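You operate a simulated robot arm through the tools that you are given. There is no shell and no other tool. Be economical: measure what you need, move in short steps, check, and stop when the job is done.

Carry out the task below with a simulated two-armed robot. There is one attempt and no reset: what you move stays moved.

TASK
Pick up the black box labelled "59" from the counter under the whiteboard with one hand, pass it to the other hand and put it in the front of the low open carton.

Only the result counts: the job must be done as asked and must still hold three seconds after the hand-in. Knocking over, shifting, dropping, spilling or breaking anything else fails it.

THE ROBOT
Two 6-joint arms with two-finger parallel grippers on one trunk, on a base that drives. Base frame: it is fixed to the floor where the robot stands at the start and does not move with it; the origin is under the middle of the robot, x ahead of it, y to its left, z up; the surface under the hand at the start is at about z = 0.89. Readings come in m, degrees, newtons and seconds.
The left shoulder is at the start at [0.08, 0.215, 1.595], the right one opposite. With the tool pointing down near the work surface each hand reaches from about 0.1 to 0.7 m from the robot's upright axis, wherever it stands, measured 20 degrees to its own side. Places, roughly: front of the low open carton (15x33 cm) [-3.44, -2.24, 0.32]. Payload 3.43 kg a hand.
The TCP of each hand is the grasp point between the finger pads, 0.03 m short of the fingertips. In the tool frame z runs along the fingers and y along their closing line. Largest opening 0.094 m; finger width 0.028, thickness 0.01; the body of the gripper, 0.05 by 0.096 m, starts 0.055 m behind the TCP.
Orientation is that of the tool frame in the base frame, as a unit quaternion [x, y, z, w]. With the fingers straight down and closing along the base's y, the tool's x points along the base's -x, its y along +y and its z along -z.

THE INTERFACE
- The arms move only by the tool nudge_tool. It takes "left_series", "right_series" or both (then of equal length, played together; a hand with none holds still); each is text: rows parted by semicolons, each of 7 numbers parted by spaces: the finger opening in mm, from 0 to 94, then the shift along the base's x, y, z in mm, then the turn, a rotation vector about the base's x, y, z in degrees. In form: gripper x y z rx ry rz; .... A call has 1 to 8 rows; each row shifts and turns the commanded pose from where the row before left it. Rows are played at 5 a second. More than 0.05 m and 8.6 degrees between two rows, or a gripper value outside its range, and nothing of the call is played. Where a pose cannot be reached the arm comes as near as it can. A force on the tool above 40 N (or 10 N above the force at the start of the call, whichever is more), or a blocked arm, ends the call early, and 0.2 s more pass. The fingers move at their own pace (about 0.072 m/s each) and stop on an object; they squeeze with about 22 N. The grip force told is the motor's: it shows also when the fingers shut on nothing. Time passes only in rows, and 0.2 s behind the last, so rows that do not move let the fingers close. It gives the time, the measured TCP pose, the force on the tool (base axes), the opening and the grip force at its end, in the units of the frame above (readings bear some noise), with the torque about the TCP (base axes, N m) and any sound that the robot's microphone picked up.
- Cameras (640 x 400 px; columns grow to the right, rows downward): "scene" is now at [0.091, -0.0398, 1.7431]; the picture's right is [-0.56, -0.83, 0.00], its down [-0.69, 0.46, -0.55] and it looks along [0.46, -0.31, -0.83] (base axes); focal length 251 px, centre (320, 200). "left" rides on the left gripper at [0.076, -0.014, -0.102] in its tool frame; the picture's right is [0.18, 0.98, 0.00], its down [-0.75, 0.14, -0.64] and it looks along [-0.63, 0.12, 0.77] (tool axes); focal length 243 px, centre (320, 200). "right" rides on the right gripper at [0.076, 0.014, -0.103] in its tool frame; the picture's right is [-0.18, 0.98, 0.00], its down [-0.75, -0.14, -0.64] and it looks along [-0.63, -0.12, 0.77] (tool axes); focal length 243 px, centre (320, 200). There is no depth. A picture from a camera that has moved, and an enlarged one, comes with that camera's place and axes in the base frame and with its lens.
- capture(camera): a new picture of that camera. It takes no simulated time.
- lift_body(by): slides the trunk up (or, below 0, down) by that many m; the arms and the scene camera ride with it, the base frame stays. It gives what a move gives, with no picture.
- steer(legs): drives the robot by 1 to 6 legs, each [ahead, left, turn to the left] in m, m and degrees, along the robot's own axes; the way and the turn of a leg run together, so that a leg with both is an arc; at most 1.5 m and 180 degrees a leg. The arms and the cameras ride along, it lands a little off, and it stops where it bumps. It gives what a move gives.
- aim_head(pan, tilt): turns the head with the scene camera to pan (to the left, within 86 degrees either way) and tilt (down, from -29 to 69), counted from straight ahead of the robot. It gives what a move gives.
- inspect(camera, box): a new picture of the part [left, top, right, bottom] of that camera's present view, enlarged. It takes no simulated time.
- finish_job(): hands the job in; it is judged then, once.

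Work in short steps. Places have to be worked out from the pictures, the camera data and where the tool is seen: move nearer, look again, correct. Check each grasp and each placing, and mend what went wrong. You have 120 turns and 100 pictures in all, those below and enlarged ones among them. Open the grippers and draw the arms clear of the work before you hand the job in, unless the task says otherwise.

The tools are called by a JSON object that holds its "op" and its "data". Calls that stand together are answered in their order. nudge_tool: Moves the arms, as the interface text tells. Its arguments: {"type":"object","properties":{"left_series":{"type":"string"},"right_series":{"type":"string"}},"required":[]} The other tools are called the same way: lift_body (by) slides the trunk up or down; steer (legs) drives the base; aim_head (pan, tilt) turns the head that bears the scene camera; capture (camera) takes a picture; inspect (camera, box) takes an enlarged picture of a part of a camera's view; finish_job () hands the job in.

At the start:

```text
clock: 0.0
left_tcp_pos: [0.5705, -0.0815, 1.139]
left_ee_rot: [-0.001, 1.0, 0.001, 0.0]
left_wrist_force: [-0.8, -0.2, -0.2]
left_wrist_torque: [0.0, 0.02, 0.01]
left_gripper_width: 0.0939
left_gripper_force: 0.0
right_tcp_pos: [0.3674, -0.4725, 0.9997]
right_ee_rot: [0.001, 1.0, 0.0, 0.001]
right_wrist_force: [0.4, 0.2, -0.6]
right_wrist_torque: [0.01, 0.0, 0.0]
right_gripper_width: 0.0937
right_gripper_force: 0.0
trunk travel left (down, up): [-0.825, 0.015]
robot x, y, heading: [-0.0003, -0.0032, -0.0]
head pan, tilt: [-33.7, 56.3]
```

scene: 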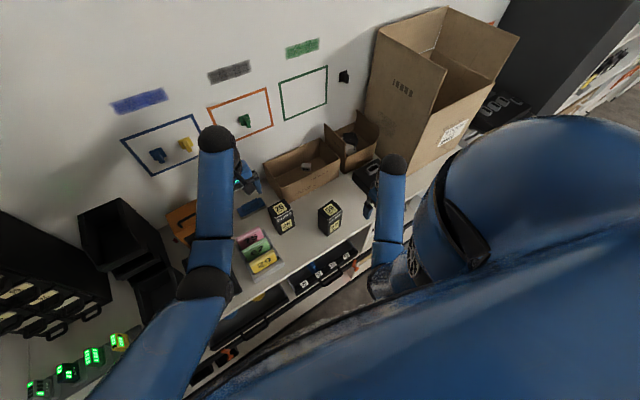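
right: 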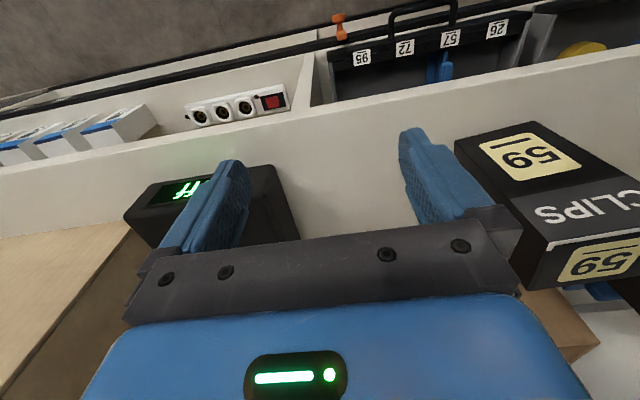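
left: 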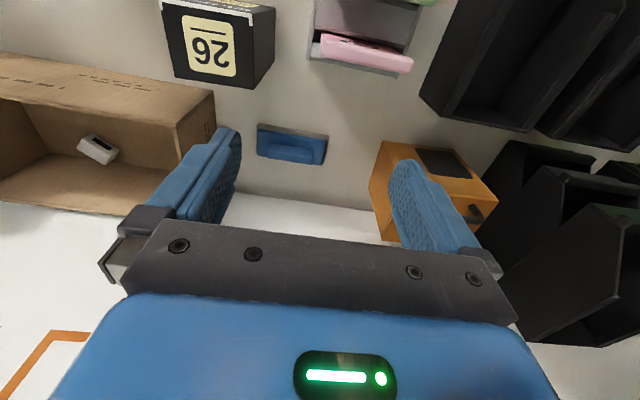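

The 59 box appears near the right hand. I zoom in on it in both the scene and right cameras.

{"op": "inspect", "data": {"camera": "scene", "box": [220, 120, 420, 280]}}

{"op": "inspect", "data": {"camera": "right", "box": [400, 80, 640, 330]}}

```text
2.50 times, centred on (320, 200) of scene
camera zoom: at [0.091, -0.0398, 1.7431], right [-0.56, -0.83, 0.0], down [-0.69, 0.46, -0.55], along [0.46, -0.31, -0.83], focal length 628 px, centre (320, 200)
```

zoom: 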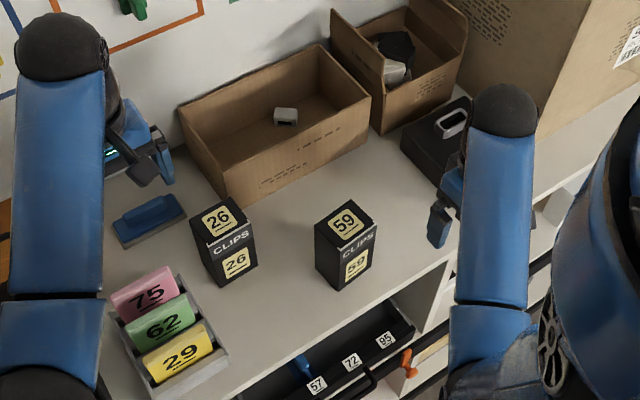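

```text
1.60 times, centred on (520, 205) of right
camera zoom: at [0.2914, -0.4576, 1.1033], right [0.19, 0.98, 0.0], down [0.75, -0.14, 0.64], along [0.63, -0.12, -0.77], focal length 388 px, centre (0, 192)
```

zoom: 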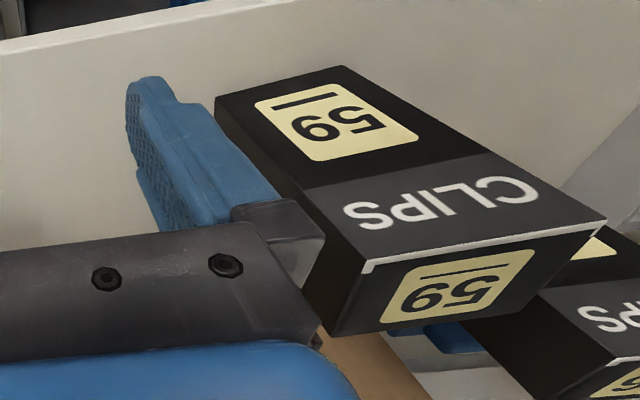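

The box stands at about x 0.415–0.466, y −0.352…−0.286, and its top is near z 1.016. I raise the right hand and bring it over the box.

{"op": "nudge_tool", "data": {"right_series": "94 0 0 50 0 0 0; 94 0 0 50 0 0 0; 94 25 40 0 0 0 0; 94 25 40 0 0 0 0; 94 20 40 0 0 0 0; 94 3 33 0 0 0 0"}}

{"op": "capture", "data": {"camera": "right"}}

{"op": "inspect", "data": {"camera": "scene", "box": [220, 120, 420, 280]}}

```text
clock: 1.4
left_tcp_pos: [0.5698, -0.0807, 1.1403]
left_ee_rot: [0.0, 1.0, 0.001, 0.0]
left_wrist_force: [-0.2, 0.7, -0.5]
left_wrist_torque: [-0.01, 0.01, 0.01]
left_gripper_width: 0.0938
left_gripper_force: 0.0
right_tcp_pos: [0.45, -0.3265, 1.0354]
right_ee_rot: [0.001, 1.0, 0.0, 0.002]
right_wrist_force: [-0.2, 0.1, 0.1]
right_wrist_torque: [-0.02, -0.02, -0.06]
right_gripper_width: 0.0937
right_gripper_force: 0.0
right hand out of reach, approached as far as the arm can: row 1, 2
trunk travel left (down, up): [-0.825, 0.015]
robot x, y, heading: [-0.003, -0.0011, -0.3]
head pan, tilt: [-33.7, 56.3]
```

```text
94 pictures are left
camera right: at [0.3729, -0.3115, 1.1391], right [0.19, 0.98, 0.0], down [0.75, -0.14, 0.64], along [0.63, -0.12, -0.76], focal length 243 px, centre (320, 200)
```

right: 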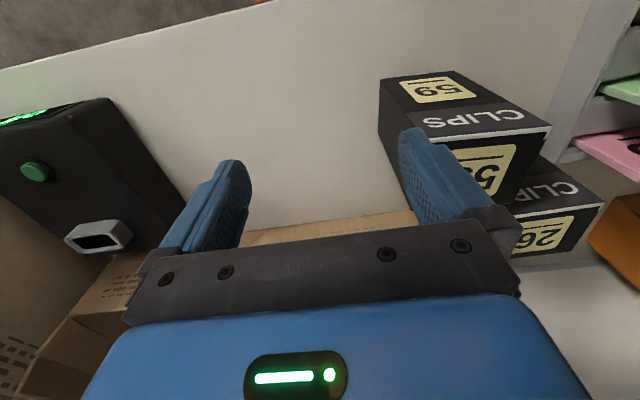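

```text
2.50 times, centred on (320, 200) of scene
camera zoom: at [0.091, -0.0392, 1.7431], right [-0.56, -0.83, 0.0], down [-0.69, 0.46, -0.56], along [0.46, -0.31, -0.83], focal length 628 px, centre (320, 200)
```

zoom: 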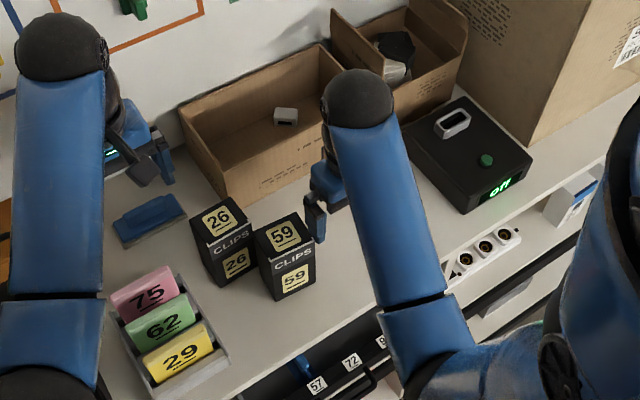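

The hand couldn't rise above about z 1.035, so it pushed the 59 box leftward. It now sits at about (0.47, −0.235), and box 26 looks untouched. I back the hand off to the right, then try going up.

{"op": "nudge_tool", "data": {"right_series": "94 0 -30 0 0 0 0; 94 0 0 30 0 0 0; 94 0 0 30 0 0 0"}}

{"op": "inspect", "data": {"camera": "scene", "box": [250, 170, 350, 250]}}

{"op": "capture", "data": {"camera": "right"}}

```text
clock: 2.2
left_tcp_pos: [0.569, -0.0805, 1.1389]
left_ee_rot: [0.001, 1.0, 0.001, -0.001]
left_wrist_force: [0.0, 0.2, 0.0]
left_wrist_torque: [-0.01, -0.02, -0.01]
left_gripper_width: 0.0939
left_gripper_force: 0.0
right_tcp_pos: [0.4575, -0.3592, 1.0415]
right_ee_rot: [0.001, 1.0, 0.0, 0.002]
right_wrist_force: [0.6, 0.1, 0.8]
right_wrist_torque: [0.02, -0.02, -0.02]
right_gripper_width: 0.094
right_gripper_force: 0.1
right hand out of reach, approached as far as the arm can: row 2, 3
trunk travel left (down, up): [-0.825, 0.015]
robot x, y, heading: [0.0018, 0.0007, -0.4]
head pan, tilt: [-33.7, 56.3]
```

```text
5.00 times, centred on (300, 210) of scene
camera zoom: at [0.0912, -0.0388, 1.7431], right [-0.56, -0.83, 0.0], down [-0.69, 0.46, -0.56], along [0.46, -0.31, -0.83], focal length 1256 px, centre (420, 150)
```

zoom: 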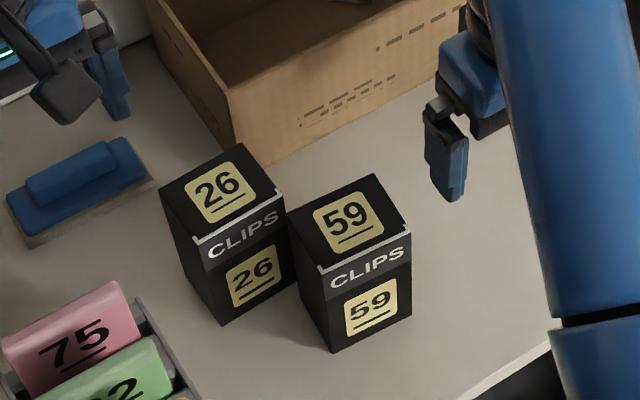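

```text
91 pictures are left
camera right: at [0.3812, -0.3443, 1.1441], right [0.19, 0.98, 0.0], down [0.75, -0.14, 0.64], along [0.63, -0.12, -0.76], focal length 243 px, centre (320, 200)
```

right: 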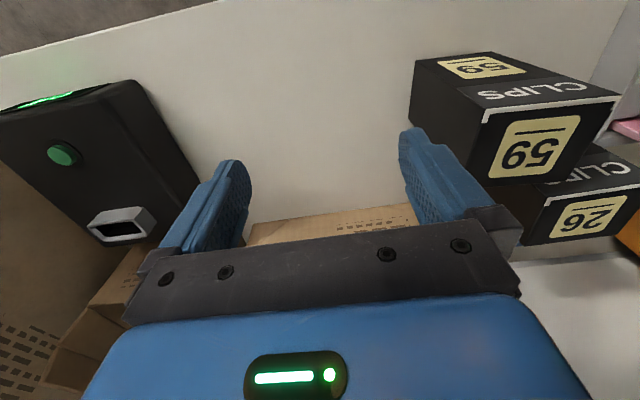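

Box 59 is now centred near (0.475, −0.239), yawed about −6°, with roughly 14 mm to box 26. The arm is folded too tightly to lift here, so I drive back 0.10 m, which clears everything, and raise the hand there.

{"op": "steer", "data": {"legs": [[-0.1, 0, 0]]}}

{"op": "nudge_tool", "data": {"right_series": "94 0 0 30 0 0 0; 94 0 0 30 0 0 0; 94 0 0 0 0 0 0"}}

```text
clock: 3.4
left_tcp_pos: [0.4792, -0.0812, 1.1345]
left_ee_rot: [-0.001, 1.0, 0.0, -0.005]
left_wrist_force: [0.9, 0.4, -0.1]
left_wrist_torque: [-0.03, 0.07, 0.03]
left_gripper_width: 0.094
left_gripper_force: 0.0
right_tcp_pos: [0.3665, -0.3598, 1.0365]
right_ee_rot: [0.001, 1.0, 0.0, -0.001]
right_wrist_force: [0.5, -0.9, -0.4]
right_wrist_torque: [0.0, 0.09, -0.01]
right_gripper_width: 0.0943
right_gripper_force: 0.1
trunk travel left (down, up): [-0.825, 0.015]
robot x, y, heading: [-0.0963, -0.0008, 0.1]
head pan, tilt: [-33.7, 56.3]
```

```text
clock: 4.2
left_tcp_pos: [0.4733, -0.0816, 1.1389]
left_ee_rot: [-0.002, 1.0, 0.0, 0.0]
left_wrist_force: [0.4, 0.7, 0.1]
left_wrist_torque: [0.01, 0.04, -0.02]
left_gripper_width: 0.0941
left_gripper_force: 0.0
right_tcp_pos: [0.3716, -0.3641, 1.0453]
right_ee_rot: [0.001, 1.0, 0.0, 0.004]
right_wrist_force: [1.0, 0.0, -0.5]
right_wrist_torque: [0.0, 0.02, 0.0]
right_gripper_width: 0.094
right_gripper_force: 0.0
right hand out of reach, approached as far as the arm can: row 1, 2
trunk travel left (down, up): [-0.825, 0.015]
robot x, y, heading: [-0.0969, -0.0022, 0.1]
head pan, tilt: [-33.7, 56.3]
```

Now I extend the hand in x, staying right of the box, and try lifting at greater reach.

{"op": "nudge_tool", "data": {"right_series": "94 40 0 0 0 0 0; 94 40 0 20 0 0 0; 94 20 0 30 0 0 0; 94 0 0 30 0 0 0; 94 0 0 0 0 0 0"}}

```text
clock: 5.3
left_tcp_pos: [0.4735, -0.0821, 1.1384]
left_ee_rot: [-0.001, 1.0, 0.0, -0.001]
left_wrist_force: [0.4, -0.1, 0.0]
left_wrist_torque: [0.02, -0.01, -0.01]
left_gripper_width: 0.0939
left_gripper_force: 0.2
right_tcp_pos: [0.487, -0.3678, 1.1024]
right_ee_rot: [0.001, 1.0, 0.0, 0.001]
right_wrist_force: [0.3, 0.4, 0.4]
right_wrist_torque: [-0.01, 0.0, -0.02]
right_gripper_width: 0.094
right_gripper_force: 0.0
right hand out of reach, approached as far as the arm can: row 4
trunk travel left (down, up): [-0.825, 0.015]
robot x, y, heading: [-0.0969, -0.0009, -0.0]
head pan, tilt: [-33.7, 56.3]
```

It's at z 1.10 now. I move over the box with a −6° yaw while the left hand steps aside to make room.

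{"op": "nudge_tool", "data": {"right_series": "94 -4 35 0 0 0 -3; 94 -4 35 0 0 0 -3; 94 -4 35 0 0 0 0; 94 -2 24 0 0 0 0; 94 0 0 0 0 0 0", "left_series": "94 0 30 0 0 0 0; 94 0 30 0 0 0 0; 94 0 20 0 0 0 0; 94 0 0 0 0 0 0; 94 0 0 0 0 0 0"}}

{"op": "capture", "data": {"camera": "right"}}

{"op": "inspect", "data": {"camera": "scene", "box": [220, 120, 420, 280]}}

```text
clock: 6.5
left_tcp_pos: [0.4851, -0.0081, 1.1224]
left_ee_rot: [-0.001, 1.0, 0.001, 0.001]
left_wrist_force: [0.1, -0.2, 0.0]
left_wrist_torque: [0.02, -0.02, 0.01]
left_gripper_width: 0.0943
left_gripper_force: 0.0
left hand out of reach, approached as far as the arm can: row 1, 2, 3
right_tcp_pos: [0.4822, -0.241, 1.0862]
right_ee_rot: [0.053, 0.999, -0.001, 0.002]
right_wrist_force: [0.1, -0.1, -0.4]
right_wrist_torque: [-0.01, 0.01, 0.01]
right_gripper_width: 0.0938
right_gripper_force: 0.0
right hand out of reach, approached as far as the arm can: row 1, 2, 3
trunk travel left (down, up): [-0.825, 0.015]
robot x, y, heading: [-0.0956, -0.0031, -0.0]
head pan, tilt: [-33.7, 56.3]
```

```text
90 pictures are left
camera right: at [0.4081, -0.2189, 1.1882], right [0.29, 0.96, 0.0], down [0.73, -0.22, 0.65], along [0.62, -0.19, -0.76], focal length 243 px, centre (320, 200)
```

right: 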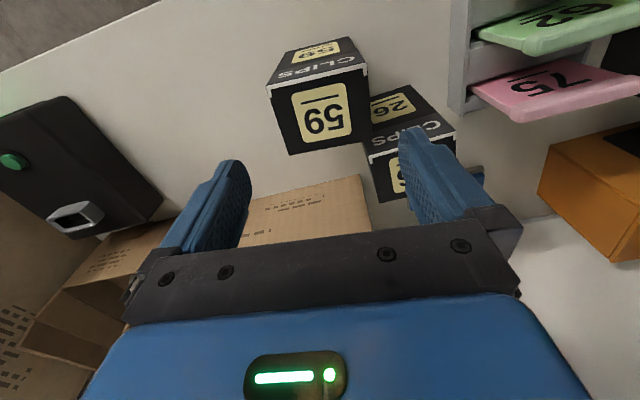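

```text
2.50 times, centred on (320, 200) of scene
camera zoom: at [-0.0066, -0.0399, 1.7431], right [-0.56, -0.83, 0.0], down [-0.69, 0.46, -0.55], along [0.46, -0.31, -0.83], focal length 628 px, centre (320, 200)
```

zoom: 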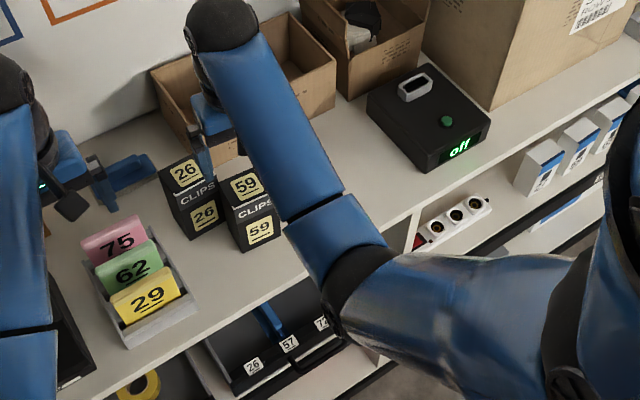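

Box centre measures about (0.472, −0.236), aligned with the hand. I correct by a few mm and descend part way.

{"op": "nudge_tool", "data": {"right_series": "94 -10 4 0 0 0 0; 94 0 0 -25 0 0 0; 94 0 0 -20 0 0 0; 94 0 0 0 0 0 0"}}

{"op": "capture", "data": {"camera": "right"}}

```text
clock: 7.5
left_tcp_pos: [0.4856, -0.009, 1.1229]
left_ee_rot: [-0.001, 1.0, 0.0, 0.001]
left_wrist_force: [0.3, 0.0, -0.9]
left_wrist_torque: [0.0, 0.01, 0.0]
left_gripper_width: 0.0941
left_gripper_force: 0.2
right_tcp_pos: [0.4745, -0.2368, 1.0358]
right_ee_rot: [0.053, 0.999, -0.001, 0.002]
right_wrist_force: [-0.6, 0.6, -0.3]
right_wrist_torque: [0.03, -0.01, 0.01]
right_gripper_width: 0.0942
right_gripper_force: 0.0
right hand out of reach, approached as far as the arm can: row 1
trunk travel left (down, up): [-0.825, 0.015]
robot x, y, heading: [-0.0942, -0.0015, 0.1]
head pan, tilt: [-33.7, 56.3]
```

```text
88 pictures are left
camera right: at [0.401, -0.2145, 1.1392], right [0.29, 0.96, 0.0], down [0.73, -0.22, 0.65], along [0.62, -0.19, -0.76], focal length 243 px, centre (320, 200)
```

right: 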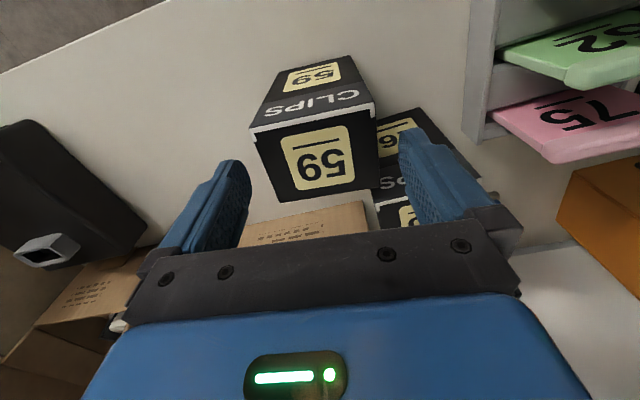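

The fingers straddle the box evenly. I go down 55 mm.

{"op": "nudge_tool", "data": {"right_series": "94 0 0 -20 0 0 0; 94 0 0 -20 0 0 0; 94 0 0 -15 0 0 0; 94 0 0 0 0 0 0"}}

{"op": "capture", "data": {"camera": "right"}}

```text
clock: 8.6
left_tcp_pos: [0.4855, -0.0088, 1.1235]
left_ee_rot: [-0.001, 1.0, 0.0, 0.0]
left_wrist_force: [0.5, -0.9, -0.5]
left_wrist_torque: [0.02, -0.01, 0.03]
left_gripper_width: 0.0941
left_gripper_force: 0.1
right_tcp_pos: [0.4756, -0.2369, 0.9802]
right_ee_rot: [0.053, 0.999, -0.001, 0.002]
right_wrist_force: [0.5, -0.3, 0.3]
right_wrist_torque: [-0.01, 0.0, -0.01]
right_gripper_width: 0.0939
right_gripper_force: 0.1
trunk travel left (down, up): [-0.825, 0.015]
robot x, y, heading: [-0.0955, -0.0021, -0.2]
head pan, tilt: [-33.7, 56.3]
```

```text
87 pictures are left
camera right: at [0.4011, -0.2145, 1.084], right [0.29, 0.96, 0.0], down [0.73, -0.22, 0.65], along [0.62, -0.19, -0.76], focal length 243 px, centre (320, 200)
```

right: 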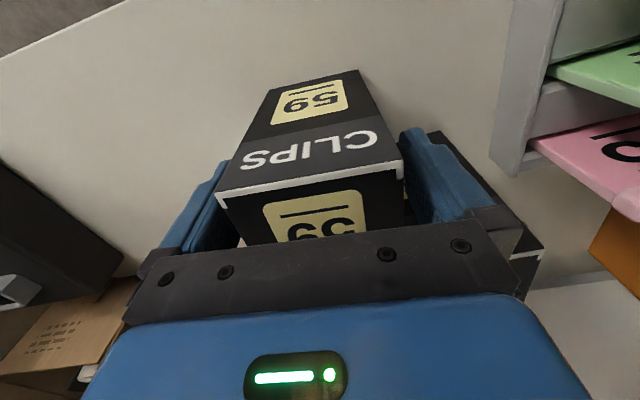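

The box is between the fingers, so I close them.

{"op": "nudge_tool", "data": {"right_series": "70 0 0 0 0 0 0; 60 0 0 0 0 0 0; 0 0 0 0 0 0 0; 0 0 0 0 0 0 0; 0 0 0 0 0 0 0"}}

```text
clock: 9.8
left_tcp_pos: [0.4854, -0.0082, 1.122]
left_ee_rot: [-0.002, 1.0, 0.0, 0.001]
left_wrist_force: [0.3, 0.5, -0.9]
left_wrist_torque: [0.01, -0.03, -0.01]
left_gripper_width: 0.094
left_gripper_force: 0.1
right_tcp_pos: [0.4769, -0.2367, 0.9793]
right_ee_rot: [0.052, 0.999, 0.0, 0.002]
right_wrist_force: [-0.8, -0.6, 0.1]
right_wrist_torque: [0.01, -0.01, -0.02]
right_gripper_width: 0.0725
right_gripper_force: 22.1
trunk travel left (down, up): [-0.825, 0.015]
robot x, y, heading: [-0.0957, -0.0016, 0.3]
head pan, tilt: [-33.7, 56.3]
```

Gripped at 72.5 mm with 22 N. I lift it straight up.

{"op": "nudge_tool", "data": {"right_series": "0 0 0 25 0 0 0; 0 0 0 25 0 0 0; 0 0 0 25 0 0 0; 0 0 0 0 0 0 0"}}

{"op": "capture", "data": {"camera": "scene"}}

{"op": "capture", "data": {"camera": "right"}}

```text
clock: 10.8
left_tcp_pos: [0.485, -0.0073, 1.1219]
left_ee_rot: [0.0, 1.0, 0.0, 0.0]
left_wrist_force: [-0.6, -0.5, 0.2]
left_wrist_torque: [-0.04, 0.0, 0.01]
left_gripper_width: 0.094
left_gripper_force: 0.0
right_tcp_pos: [0.4758, -0.2361, 1.0537]
right_ee_rot: [0.053, 0.999, -0.001, 0.001]
right_wrist_force: [-0.4, 0.4, -2.1]
right_wrist_torque: [0.02, 0.0, 0.01]
right_gripper_width: 0.0724
right_gripper_force: 22.0
trunk travel left (down, up): [-0.825, 0.015]
robot x, y, heading: [-0.097, -0.0019, 0.0]
head pan, tilt: [-33.7, 56.3]
```

```text
86 pictures are left
camera scene: at [-0.0059, -0.04, 1.7431], right [-0.56, -0.83, 0.0], down [-0.69, 0.46, -0.55], along [0.46, -0.31, -0.83], focal length 251 px, centre (320, 200)
```

scene: 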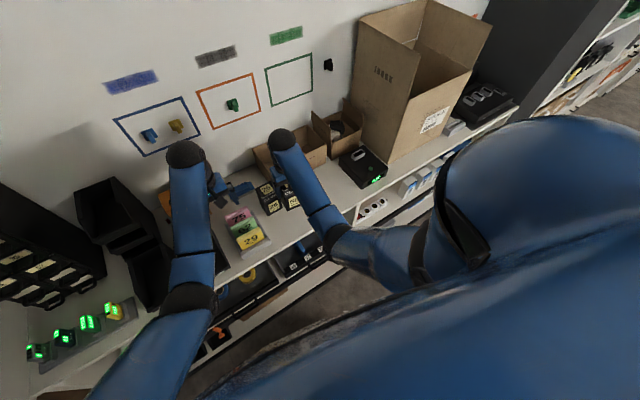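

```text
85 pictures are left
camera right: at [0.4012, -0.2145, 1.1582], right [0.29, 0.96, 0.0], down [0.73, -0.22, 0.64], along [0.62, -0.19, -0.76], focal length 243 px, centre (320, 200)
```

right: 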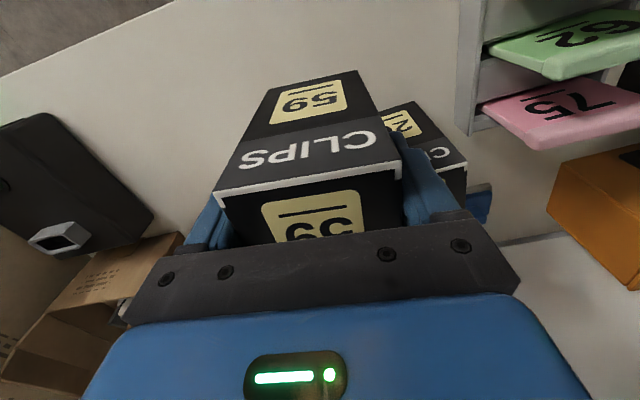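

The box is lifted and box 26 is undisturbed. Before backing away I check what lies under the left hand.

{"op": "capture", "data": {"camera": "left"}}

{"op": "aim_head", "data": {"pan": 0, "tilt": 50}}

{"op": "capture", "data": {"camera": "scene"}}

```text
84 pictures are left
camera left: at [0.4085, -0.0226, 1.2249], right [-0.19, 0.98, 0.0], down [0.75, 0.14, 0.64], along [0.63, 0.12, -0.77], focal length 243 px, centre (320, 200)
```

left: 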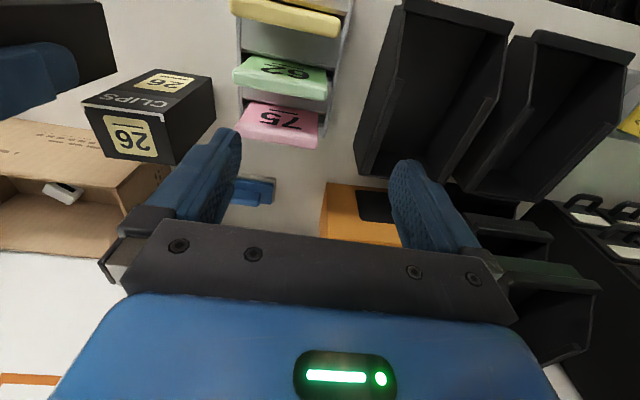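

```text
clock: 11.7
left_tcp_pos: [0.4859, -0.0081, 1.1227]
left_ee_rot: [-0.001, 1.0, 0.0, 0.0]
left_wrist_force: [0.2, -0.1, -0.3]
left_wrist_torque: [0.0, 0.01, -0.02]
left_gripper_width: 0.0941
left_gripper_force: 0.0
right_tcp_pos: [0.4748, -0.2376, 1.055]
right_ee_rot: [0.053, 0.999, -0.001, 0.002]
right_wrist_force: [-0.8, -0.2, -1.1]
right_wrist_torque: [-0.03, 0.01, 0.01]
right_gripper_width: 0.0723
right_gripper_force: 22.0
trunk travel left (down, up): [-0.825, 0.015]
robot x, y, heading: [-0.1, 0.0009, -0.0]
head pan, tilt: [0.0, 50.0]
```

```text
83 pictures are left
camera scene: at [0.0121, -0.0007, 1.7512], right [0.0, -1.0, 0.0], down [-0.77, 0.0, -0.64], along [0.64, 0.0, -0.77], focal length 251 px, centre (320, 200)
```

scene: 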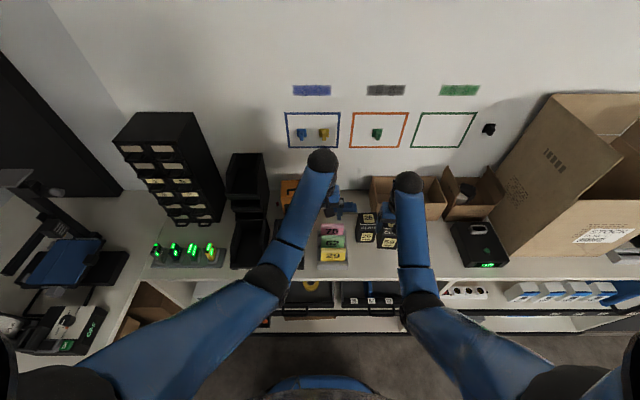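

Everything below is well under the fingertips. I back straight off 0.5 m so the hands clear the counter.

{"op": "steer", "data": {"legs": [[-0.5, 0, 0]]}}

{"op": "aim_head", "data": {"pan": -86, "tilt": 25}}

{"op": "capture", "data": {"camera": "scene"}}

```text
clock: 14.2
left_tcp_pos: [0.0697, 0.0032, 1.1212]
left_ee_rot: [-0.01, 1.0, 0.002, 0.0]
left_wrist_force: [-0.8, 0.0, -0.1]
left_wrist_torque: [0.02, -0.03, 0.0]
left_gripper_width: 0.094
left_gripper_force: 0.1
right_tcp_pos: [0.0645, -0.2255, 1.0527]
right_ee_rot: [0.044, 0.999, 0.001, -0.001]
right_wrist_force: [-0.4, 0.2, -2.0]
right_wrist_torque: [0.03, -0.02, 0.01]
right_gripper_width: 0.0724
right_gripper_force: 21.8
trunk travel left (down, up): [-0.825, 0.015]
robot x, y, heading: [-0.5156, 0.0044, 1.3]
head pan, tilt: [0.0, 50.0]
stopped in leg 1: the robot was blocked; the commanded pose is now the measured one
```

```text
clock: 15.8
left_tcp_pos: [0.0675, 0.0067, 1.1224]
left_ee_rot: [-0.01, 1.0, 0.0, 0.0]
left_wrist_force: [0.1, -0.5, -0.1]
left_wrist_torque: [-0.03, -0.01, -0.01]
left_gripper_width: 0.0942
left_gripper_force: 0.0
right_tcp_pos: [0.0611, -0.2218, 1.0541]
right_ee_rot: [0.043, 0.999, -0.001, 0.001]
right_wrist_force: [0.1, -0.4, -2.5]
right_wrist_torque: [0.02, 0.0, 0.0]
right_gripper_width: 0.0721
right_gripper_force: 21.6
trunk travel left (down, up): [-0.825, 0.015]
robot x, y, heading: [-0.5161, 0.004, 1.3]
head pan, tilt: [-85.9, 25.0]
```

```text
82 pictures are left
camera scene: at [-0.4748, -0.0873, 1.7888], right [-1.0, -0.09, 0.0], down [-0.04, 0.42, -0.91], along [0.08, -0.9, -0.42], focal length 251 px, centre (320, 200)
```

scene: 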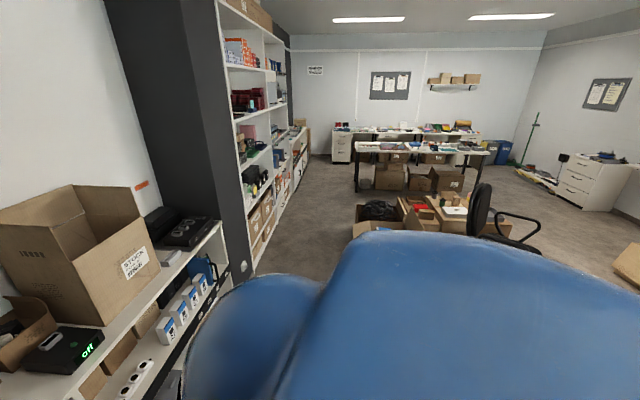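

The base was blocked from behind at x ≈ −0.516. I ease forward a bit, turn right 50°, and look backward over the right side.

{"op": "steer", "data": {"legs": [[0.08, 0, 0], [0, 0, -50]]}}

{"op": "capture", "data": {"camera": "scene"}}

{"op": "aim_head", "data": {"pan": -86, "tilt": 55}}

{"op": "capture", "data": {"camera": "scene"}}

```text
clock: 19.2
left_tcp_pos: [-0.0557, -0.4363, 1.1217]
left_ee_rot: [0.412, 0.911, 0.0, 0.0]
left_wrist_force: [0.1, 0.2, -1.0]
left_wrist_torque: [-0.03, 0.0, 0.02]
left_gripper_width: 0.094
left_gripper_force: 0.0
right_tcp_pos: [-0.2343, -0.5793, 1.0543]
right_ee_rot: [0.459, 0.888, -0.001, 0.001]
right_wrist_force: [0.4, 0.1, -1.3]
right_wrist_torque: [-0.01, 0.01, -0.05]
right_gripper_width: 0.0724
right_gripper_force: 21.7
trunk travel left (down, up): [-0.825, 0.015]
robot x, y, heading: [-0.4371, 0.0058, -48.5]
head pan, tilt: [-85.9, 25.0]
```

```text
81 pictures are left
camera scene: at [-0.4769, -0.0827, 1.7888], right [-0.71, 0.7, 0.0], down [0.3, 0.3, -0.91], along [-0.64, -0.65, -0.42], focal length 251 px, centre (320, 200)
```

scene: 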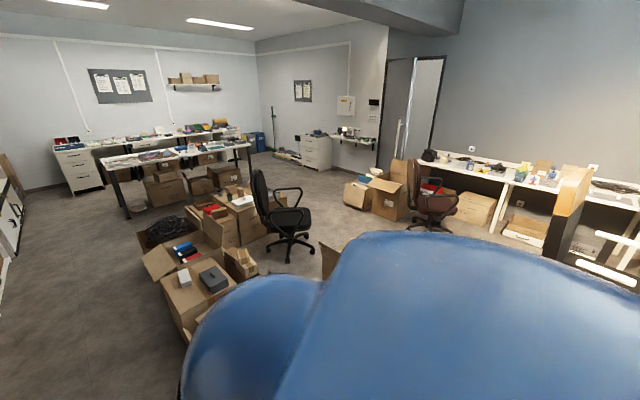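

```text
clock: 20.1
left_tcp_pos: [-0.0547, -0.4359, 1.1223]
left_ee_rot: [0.411, 0.911, 0.0, -0.001]
left_wrist_force: [0.2, -0.3, -0.2]
left_wrist_torque: [0.02, 0.01, 0.02]
left_gripper_width: 0.094
left_gripper_force: 0.0
right_tcp_pos: [-0.2341, -0.5807, 1.0534]
right_ee_rot: [0.46, 0.888, -0.002, 0.0]
right_wrist_force: [-0.3, -0.3, -2.1]
right_wrist_torque: [-0.01, -0.02, 0.02]
right_gripper_width: 0.0723
right_gripper_force: 21.9
trunk travel left (down, up): [-0.825, 0.015]
robot x, y, heading: [-0.4341, 0.0058, -48.4]
head pan, tilt: [-85.9, 55.0]
```

```text
80 pictures are left
camera scene: at [-0.4633, -0.0692, 1.7448], right [-0.71, 0.7, 0.0], down [0.57, 0.58, -0.57], along [-0.4, -0.41, -0.82], focal length 251 px, centre (320, 200)
```

scene: 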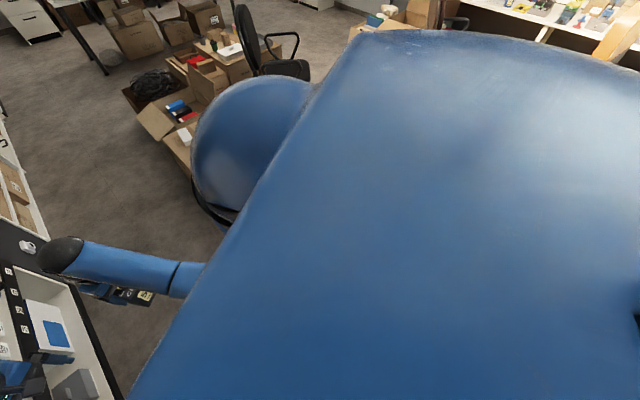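

The target should project near pixel (358,187) in the earlier view. I tilt the head back up and zoom in there to plan the route.

{"op": "aim_head", "data": {"pan": -86, "tilt": 20}}

{"op": "inspect", "data": {"camera": "scene", "box": [280, 120, 480, 245]}}

{"op": "inspect", "data": {"camera": "scene", "box": [60, 120, 320, 282]}}

```text
clock: 21.1
left_tcp_pos: [-0.0557, -0.4365, 1.1226]
left_ee_rot: [0.411, 0.912, 0.0, 0.0]
left_wrist_force: [0.1, -0.3, -0.2]
left_wrist_torque: [-0.02, -0.02, 0.0]
left_gripper_width: 0.094
left_gripper_force: 0.0
right_tcp_pos: [-0.2346, -0.5812, 1.0551]
right_ee_rot: [0.459, 0.888, -0.001, 0.001]
right_wrist_force: [-0.4, 0.1, -2.0]
right_wrist_torque: [-0.01, -0.01, -0.03]
right_gripper_width: 0.072
right_gripper_force: 21.7
trunk travel left (down, up): [-0.825, 0.015]
robot x, y, heading: [-0.4349, 0.0088, -48.5]
head pan, tilt: [-85.9, 20.0]
```

```text
3.20 times, centred on (380, 182) of scene
camera zoom: at [-0.4781, -0.084, 1.7967], right [-0.71, 0.7, 0.0], down [0.24, 0.24, -0.94], along [-0.66, -0.67, -0.34], focal length 804 px, centre (128, 256)
```

zoom: 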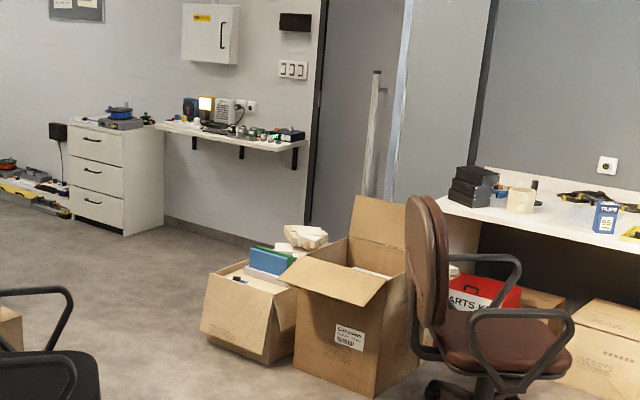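

```text
2.46 times, centred on (190, 201) of scene
camera zoom: at [-0.4781, -0.084, 1.7967], right [-0.71, 0.7, 0.0], down [0.24, 0.24, -0.94], along [-0.66, -0.67, -0.34], focal length 618 px, centre (640, 198)
```

zoom: 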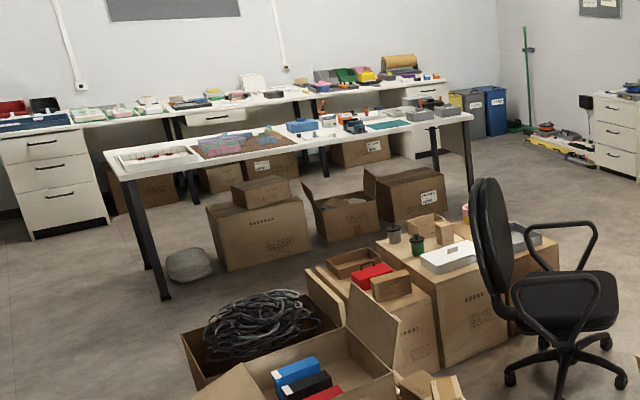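

The target is the low carton with folders, around pixel (250,300) in the zoom. To see the corridor hidden by my body, I turn further right and look ahead and to the right.

{"op": "steer", "data": {"legs": [[0, 0, -40]]}}

{"op": "aim_head", "data": {"pan": -70, "tilt": 35}}

{"op": "capture", "data": {"camera": "scene"}}

```text
clock: 23.4
left_tcp_pos: [-0.429, -0.5773, 1.123]
left_ee_rot: [0.698, 0.716, -0.001, 0.0]
left_wrist_force: [0.3, 1.1, 0.3]
left_wrist_torque: [-0.03, 0.02, 0.0]
left_gripper_width: 0.0938
left_gripper_force: 0.0
right_tcp_pos: [-0.6585, -0.5728, 1.0541]
right_ee_rot: [0.736, 0.677, -0.002, 0.0]
right_wrist_force: [0.8, 0.3, -2.9]
right_wrist_torque: [0.01, -0.01, 0.03]
right_gripper_width: 0.072
right_gripper_force: 22.2
trunk travel left (down, up): [-0.825, 0.015]
robot x, y, heading: [-0.4391, 0.0073, -88.5]
head pan, tilt: [-85.9, 20.0]
```

```text
clock: 24.2
left_tcp_pos: [-0.4289, -0.5773, 1.1232]
left_ee_rot: [0.699, 0.715, 0.0, 0.0]
left_wrist_force: [-0.2, 0.2, 0.2]
left_wrist_torque: [-0.02, 0.02, 0.0]
left_gripper_width: 0.0941
left_gripper_force: 0.0
right_tcp_pos: [-0.6582, -0.5712, 1.0547]
right_ee_rot: [0.736, 0.677, -0.002, 0.0]
right_wrist_force: [0.1, 0.2, -1.6]
right_wrist_torque: [-0.02, 0.01, 0.02]
right_gripper_width: 0.0723
right_gripper_force: 22.4
trunk travel left (down, up): [-0.825, 0.015]
robot x, y, heading: [-0.4337, 0.0061, -88.8]
head pan, tilt: [-70.0, 35.0]
```

```text
77 pictures are left
camera scene: at [-0.5144, -0.0571, 1.773], right [-0.36, 0.93, 0.0], down [0.53, 0.21, -0.82], along [-0.76, -0.3, -0.57], focal length 251 px, centre (320, 200)
```

scene: 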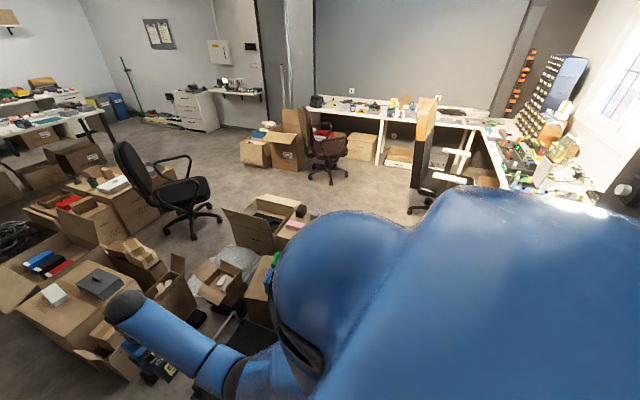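

Cartons and chairs fill the middle of the room. I check what lies right beside the robot before turning further.

{"op": "aim_head", "data": {"pan": -60, "tilt": 65}}

{"op": "capture", "data": {"camera": "scene"}}

{"op": "capture", "data": {"camera": "right"}}

```text
clock: 25.1
left_tcp_pos: [-0.4292, -0.5769, 1.1223]
left_ee_rot: [0.698, 0.716, 0.0, 0.0]
left_wrist_force: [0.3, 0.6, 0.0]
left_wrist_torque: [0.03, 0.0, 0.03]
left_gripper_width: 0.094
left_gripper_force: 0.1
right_tcp_pos: [-0.6587, -0.5723, 1.0545]
right_ee_rot: [0.736, 0.677, -0.001, 0.0]
right_wrist_force: [0.5, -0.3, -1.5]
right_wrist_torque: [0.0, 0.0, 0.0]
right_gripper_width: 0.0721
right_gripper_force: 22.0
trunk travel left (down, up): [-0.825, 0.015]
robot x, y, heading: [-0.4352, 0.0044, -88.6]
head pan, tilt: [-60.0, 65.0]
```

```text
76 pictures are left
camera scene: at [-0.4842, -0.0568, 1.7331], right [-0.52, 0.85, 0.0], down [0.77, 0.47, -0.42], along [-0.36, -0.22, -0.91], focal length 251 px, centre (320, 200)
```

scene: 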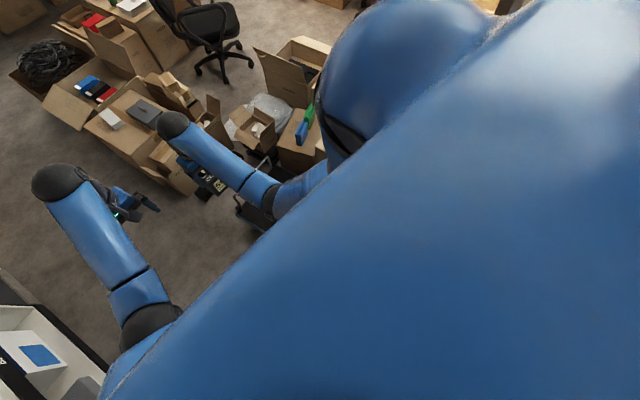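

```text
75 pictures are left
camera right: at [-0.6373, -0.4969, 1.1574], right [0.96, -0.27, 0.0], down [-0.2, -0.74, 0.64], along [-0.17, -0.62, -0.77], focal length 243 px, centre (320, 200)
```

right: 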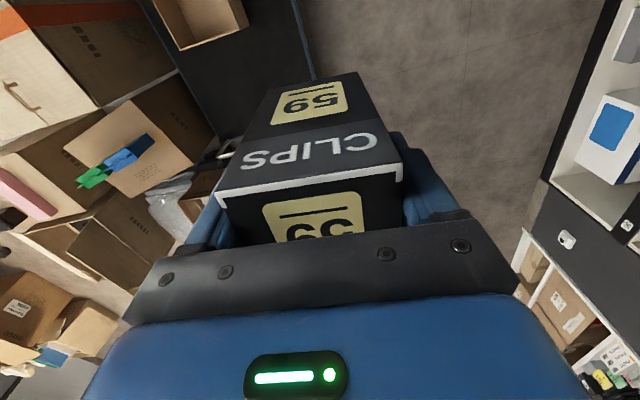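

A trolley and stacked cartons are directly west. The clear corridor runs along −y between the rack (x ≈ 0.4) and the carton pile (x ≈ −0.65). I shift left and drive partway down it.

{"op": "steer", "data": {"legs": [[0, 0.25, -1.4], [1.2, 0, 0]]}}

{"op": "aim_head", "data": {"pan": -15, "tilt": 35}}

{"op": "capture", "data": {"camera": "scene"}}

```text
clock: 32.6
left_tcp_pos: [-0.2036, -1.7697, 1.1233]
left_ee_rot: [0.709, 0.705, 0.0, 0.001]
left_wrist_force: [0.4, 0.5, 0.4]
left_wrist_torque: [0.04, 0.02, 0.02]
left_gripper_width: 0.0941
left_gripper_force: 0.0
right_tcp_pos: [-0.4319, -1.7576, 1.0541]
right_ee_rot: [0.746, 0.666, -0.002, 0.001]
right_wrist_force: [0.3, 1.2, -2.4]
right_wrist_torque: [-0.05, 0.04, -0.03]
right_gripper_width: 0.0719
right_gripper_force: 22.3
trunk travel left (down, up): [-0.825, 0.015]
robot x, y, heading: [-0.1924, -1.1902, -90.4]
head pan, tilt: [-60.0, 65.0]
```

```text
clock: 33.7
left_tcp_pos: [-0.2035, -1.7703, 1.122]
left_ee_rot: [0.709, 0.706, 0.0, 0.0]
left_wrist_force: [0.5, 1.0, -0.5]
left_wrist_torque: [0.02, 0.0, -0.01]
left_gripper_width: 0.094
left_gripper_force: 0.0
right_tcp_pos: [-0.4323, -1.7586, 1.0536]
right_ee_rot: [0.746, 0.666, -0.001, 0.0]
right_wrist_force: [0.5, -0.6, -1.7]
right_wrist_torque: [0.0, -0.02, 0.0]
right_gripper_width: 0.0725
right_gripper_force: 21.2
trunk travel left (down, up): [-0.825, 0.015]
robot x, y, heading: [-0.1946, -1.1911, -90.3]
head pan, tilt: [-15.0, 35.0]
```

```text
74 pictures are left
camera scene: at [-0.2135, -1.304, 1.7729], right [-0.96, 0.27, 0.0], down [0.15, 0.55, -0.82], along [-0.22, -0.79, -0.57], focal length 251 px, centre (320, 200)
```

scene: 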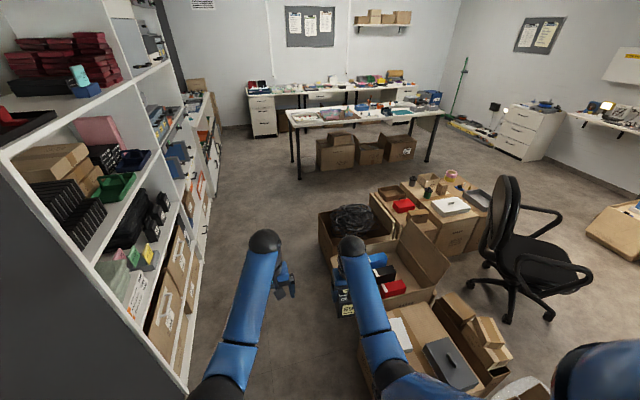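

The route is confirmed: the pile ends near y ≈ −3.2 and the table starts at y ≈ −4.37. I drive to y ≈ −3.7 and turn to face −x.

{"op": "steer", "data": {"legs": [[1.25, 0, 0], [1.26, 0, 0], [0, 0, -90]]}}

{"op": "aim_head", "data": {"pan": -20, "tilt": 35}}

{"op": "capture", "data": {"camera": "scene"}}

```text
clock: 49.9
left_tcp_pos: [-0.7919, -3.7, 1.1231]
left_ee_rot: [1.0, -0.004, 0.001, 0.001]
left_wrist_force: [0.2, -0.2, -0.7]
left_wrist_torque: [-0.02, -0.01, -0.01]
left_gripper_width: 0.0942
left_gripper_force: 0.0
right_tcp_pos: [-0.7793, -3.4725, 1.0555]
right_ee_rot: [0.998, -0.057, -0.001, -0.001]
right_wrist_force: [-0.6, 0.2, -2.0]
right_wrist_torque: [0.0, 0.0, 0.01]
right_gripper_width: 0.0723
right_gripper_force: 21.7
trunk travel left (down, up): [-0.825, 0.015]
robot x, y, heading: [-0.2074, -3.7158, 179.4]
head pan, tilt: [-15.0, 35.0]
```

```text
clock: 50.6
left_tcp_pos: [-0.7918, -3.7019, 1.1221]
left_ee_rot: [1.0, -0.003, 0.0, 0.0]
left_wrist_force: [-0.3, 0.3, 1.0]
left_wrist_torque: [0.02, -0.01, 0.01]
left_gripper_width: 0.0939
left_gripper_force: 0.0
right_tcp_pos: [-0.7784, -3.4714, 1.0541]
right_ee_rot: [0.998, -0.058, -0.001, 0.0]
right_wrist_force: [-0.1, -0.1, -2.4]
right_wrist_torque: [0.02, 0.01, 0.02]
right_gripper_width: 0.072
right_gripper_force: 21.6
trunk travel left (down, up): [-0.825, 0.015]
robot x, y, heading: [-0.2083, -3.7151, 179.4]
head pan, tilt: [-20.0, 35.0]
```

```text
73 pictures are left
camera scene: at [-0.3201, -3.6835, 1.7729], right [0.35, 0.94, 0.0], down [0.54, -0.2, -0.82], along [-0.77, 0.29, -0.57], focal length 251 px, centre (320, 200)
```

scene: 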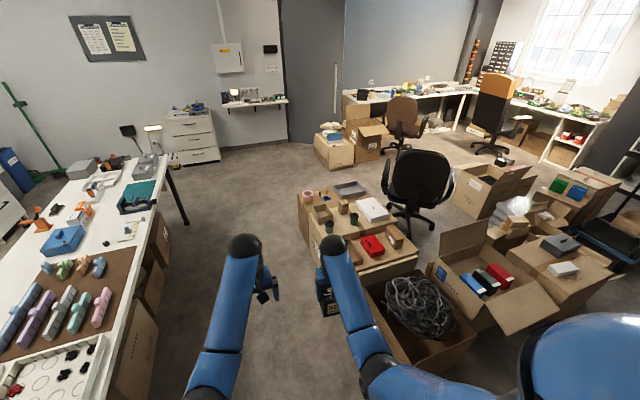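

The path west is clear. I drive on to x ≈ −2.5 and look at the target.

{"op": "steer", "data": {"legs": [[1.2, 0.03, 0.6], [1.15, 0, 0], [0, 0, -50]]}}

{"op": "aim_head", "data": {"pan": 0, "tilt": 40}}

{"op": "capture", "data": {"camera": "scene"}}

```text
clock: 64.4
left_tcp_pos: [-2.9293, -3.2823, 1.1226]
left_ee_rot: [0.907, -0.42, 0.0, 0.0]
left_wrist_force: [-0.9, -0.4, 0.1]
left_wrist_torque: [0.0, 0.0, 0.0]
left_gripper_width: 0.0941
left_gripper_force: 0.1
right_tcp_pos: [-2.747, -3.1414, 1.0538]
right_ee_rot: [0.883, -0.468, 0.0, -0.001]
right_wrist_force: [-0.3, 0.8, -2.1]
right_wrist_torque: [0.02, 0.0, 0.01]
right_gripper_width: 0.0722
right_gripper_force: 21.8
trunk travel left (down, up): [-0.825, 0.015]
robot x, y, heading: [-2.5596, -3.7323, 130.0]
head pan, tilt: [-20.0, 35.0]
```

```text
clock: 65.2
left_tcp_pos: [-2.9276, -3.2814, 1.1222]
left_ee_rot: [0.907, -0.42, 0.0, 0.0]
left_wrist_force: [0.7, -0.5, -0.4]
left_wrist_torque: [0.0, -0.03, -0.02]
left_gripper_width: 0.0939
left_gripper_force: 0.0
right_tcp_pos: [-2.7481, -3.1404, 1.0534]
right_ee_rot: [0.883, -0.469, 0.0, -0.001]
right_wrist_force: [-0.1, 0.0, -1.9]
right_wrist_torque: [0.02, 0.01, 0.01]
right_gripper_width: 0.0722
right_gripper_force: 21.8
trunk travel left (down, up): [-0.825, 0.015]
robot x, y, heading: [-2.5594, -3.731, 130.2]
head pan, tilt: [0.0, 40.0]
```

```text
72 pictures are left
camera scene: at [-2.6312, -3.6434, 1.7654], right [0.76, 0.65, 0.0], down [0.41, -0.49, -0.77], along [-0.49, 0.58, -0.64], focal length 251 px, centre (320, 200)
```

scene: 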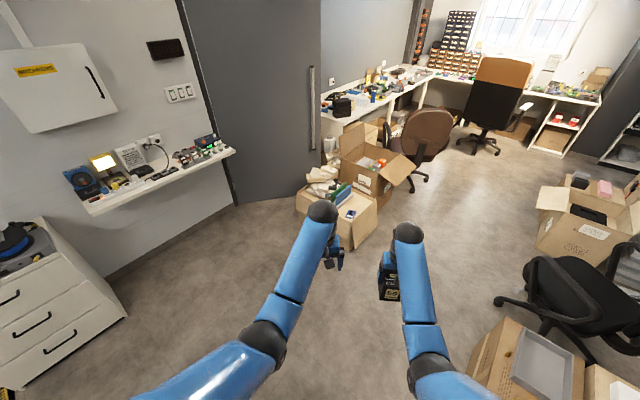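

{"op": "inspect", "data": {"camera": "scene", "box": [280, 130, 440, 250]}}

```text
3.33 times, centred on (360, 190) of scene
camera zoom: at [-2.6312, -3.6434, 1.7654], right [0.76, 0.65, 0.0], down [0.41, -0.49, -0.77], along [-0.49, 0.58, -0.64], focal length 838 px, centre (187, 233)
```

zoom: 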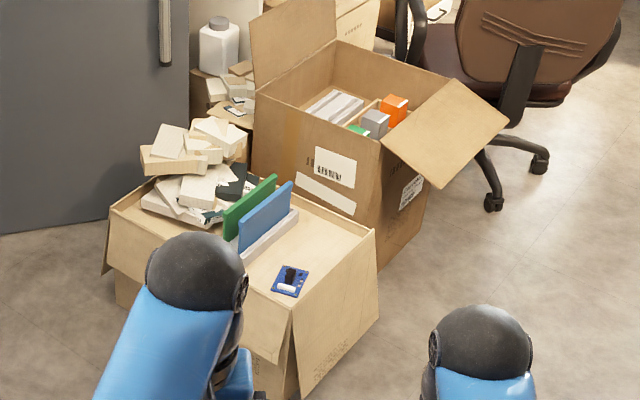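

The target's front strip (about x −3.44, y −2.41…−2.07) lies right of the blue folder and has a small blue PCB on it. My plan:
- Stand south of it facing +y.
- Hand over with the right hand pointing forward and the left hand gripping the far half from above.
- Lay the box down beside the PCB.

First I drive to about (−3.2, −3.3), heading 90°.

{"op": "steer", "data": {"legs": [[0.74, 0.21, 0], [0, 0, -40]]}}

{"op": "aim_head", "data": {"pan": 0, "tilt": 45}}

{"op": "capture", "data": {"camera": "scene"}}

```text
clock: 71.2
left_tcp_pos: [-3.1857, -2.72, 1.1206]
left_ee_rot: [0.707, -0.707, 0.0, 0.0]
left_wrist_force: [0.8, -0.1, -0.4]
left_wrist_torque: [-0.03, -0.02, -0.01]
left_gripper_width: 0.0943
left_gripper_force: 0.0
right_tcp_pos: [-2.9577, -2.7288, 1.0543]
right_ee_rot: [-0.668, 0.744, -0.001, 0.001]
right_wrist_force: [-0.8, 0.4, -1.7]
right_wrist_torque: [0.01, 0.02, 0.0]
right_gripper_width: 0.0721
right_gripper_force: 22.2
trunk travel left (down, up): [-0.825, 0.015]
robot x, y, heading: [-3.1931, -3.3001, 90.0]
head pan, tilt: [0.0, 40.0]
```

```text
clock: 71.9
left_tcp_pos: [-3.185, -2.7198, 1.1218]
left_ee_rot: [0.707, -0.707, -0.001, 0.0]
left_wrist_force: [0.2, -0.2, -0.5]
left_wrist_torque: [-0.01, -0.02, 0.0]
left_gripper_width: 0.0942
left_gripper_force: 0.0
right_tcp_pos: [-2.9578, -2.7302, 1.0537]
right_ee_rot: [-0.669, 0.743, -0.001, 0.001]
right_wrist_force: [0.7, -0.8, -1.9]
right_wrist_torque: [0.01, -0.02, 0.04]
right_gripper_width: 0.0721
right_gripper_force: 22.1
trunk travel left (down, up): [-0.825, 0.015]
robot x, y, heading: [-3.1918, -3.3044, 89.9]
head pan, tilt: [0.0, 45.0]
```

```text
70 pictures are left
camera scene: at [-3.1925, -3.1905, 1.7581], right [1.0, 0.0, 0.0], down [0.0, -0.71, -0.71], along [0.0, 0.71, -0.71], focal length 251 px, centre (320, 200)
```

scene: 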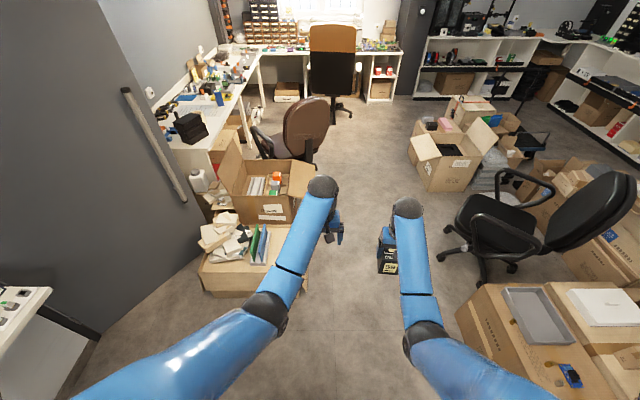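

The frames are aligned. I start tilting the right hand so it points forward, correcting its 6° yaw first.

{"op": "nudge_tool", "data": {"right_series": "0 0 0 0 0 0 6; 0 0 0 0 8 0 0; 0 0 0 0 8 0 0; 0 0 0 0 8 0 0; 0 0 0 0 8 0 0; 0 0 0 0 8 0 0; 0 0 0 0 0 0 0"}}

```text
clock: 73.5
left_tcp_pos: [-3.1858, -2.7205, 1.1223]
left_ee_rot: [0.708, -0.706, 0.0, 0.0]
left_wrist_force: [-0.3, 0.8, 0.3]
left_wrist_torque: [0.0, 0.03, 0.02]
left_gripper_width: 0.0943
left_gripper_force: 0.1
right_tcp_pos: [-2.9583, -2.7304, 1.0535]
right_ee_rot: [-0.663, 0.665, 0.243, 0.243]
right_wrist_force: [0.7, -0.5, -2.9]
right_wrist_torque: [-0.06, -0.01, 0.02]
right_gripper_width: 0.0722
right_gripper_force: 21.5
trunk travel left (down, up): [-0.825, 0.015]
robot x, y, heading: [-3.1933, -3.3042, 90.1]
head pan, tilt: [0.0, 45.0]
```

{"op": "nudge_tool", "data": {"right_series": "0 0 0 0 8 0 0; 0 0 0 0 8 0 0; 0 0 0 0 8 0 0; 0 0 0 0 8 0 0; 0 0 0 0 8 0 0; 0 0 0 0 8 0 0; 0 0 0 0 2 0 0; 0 0 0 0 0 0 0"}}

{"op": "capture", "data": {"camera": "scene"}}

{"op": "capture", "data": {"camera": "left"}}

```text
clock: 75.3
left_tcp_pos: [-3.1845, -2.7201, 1.1212]
left_ee_rot: [0.707, -0.707, 0.0, -0.001]
left_wrist_force: [-0.4, 0.2, -0.2]
left_wrist_torque: [0.03, 0.02, 0.02]
left_gripper_width: 0.094
left_gripper_force: 0.1
right_tcp_pos: [-2.9639, -2.7299, 1.0558]
right_ee_rot: [0.532, -0.516, -0.484, -0.465]
right_wrist_force: [0.0, -0.7, -2.6]
right_wrist_torque: [-0.07, 0.0, 0.02]
right_gripper_width: 0.0723
right_gripper_force: 22.6
right hand out of reach, approached as far as the arm can: row 6
trunk travel left (down, up): [-0.825, 0.015]
robot x, y, heading: [-3.192, -3.3035, 90.0]
head pan, tilt: [0.0, 45.0]
```

```text
69 pictures are left
camera scene: at [-3.1919, -3.1911, 1.7581], right [1.0, 0.0, 0.0], down [0.0, -0.71, -0.71], along [0.0, 0.71, -0.71], focal length 251 px, centre (320, 200)
```

scene: 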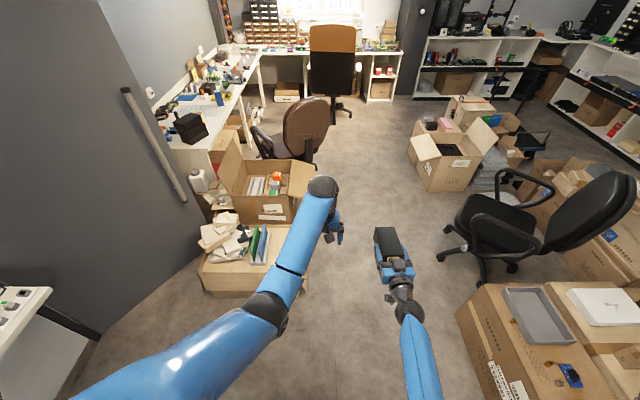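

```text
68 pictures are left
camera left: at [-3.1722, -2.7957, 1.2247], right [-0.98, -0.18, 0.0], down [-0.14, 0.75, 0.64], along [-0.12, 0.63, -0.77], focal length 243 px, centre (320, 200)
```

left: 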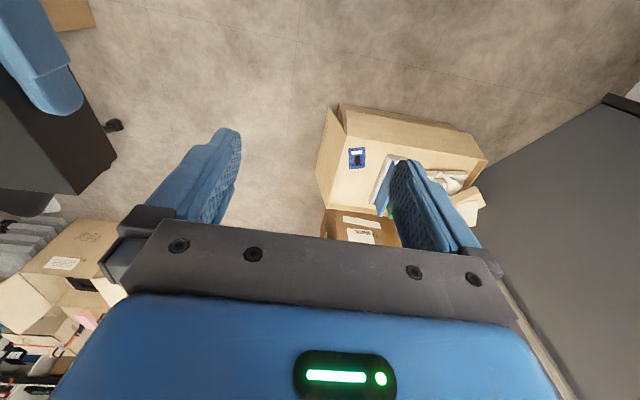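

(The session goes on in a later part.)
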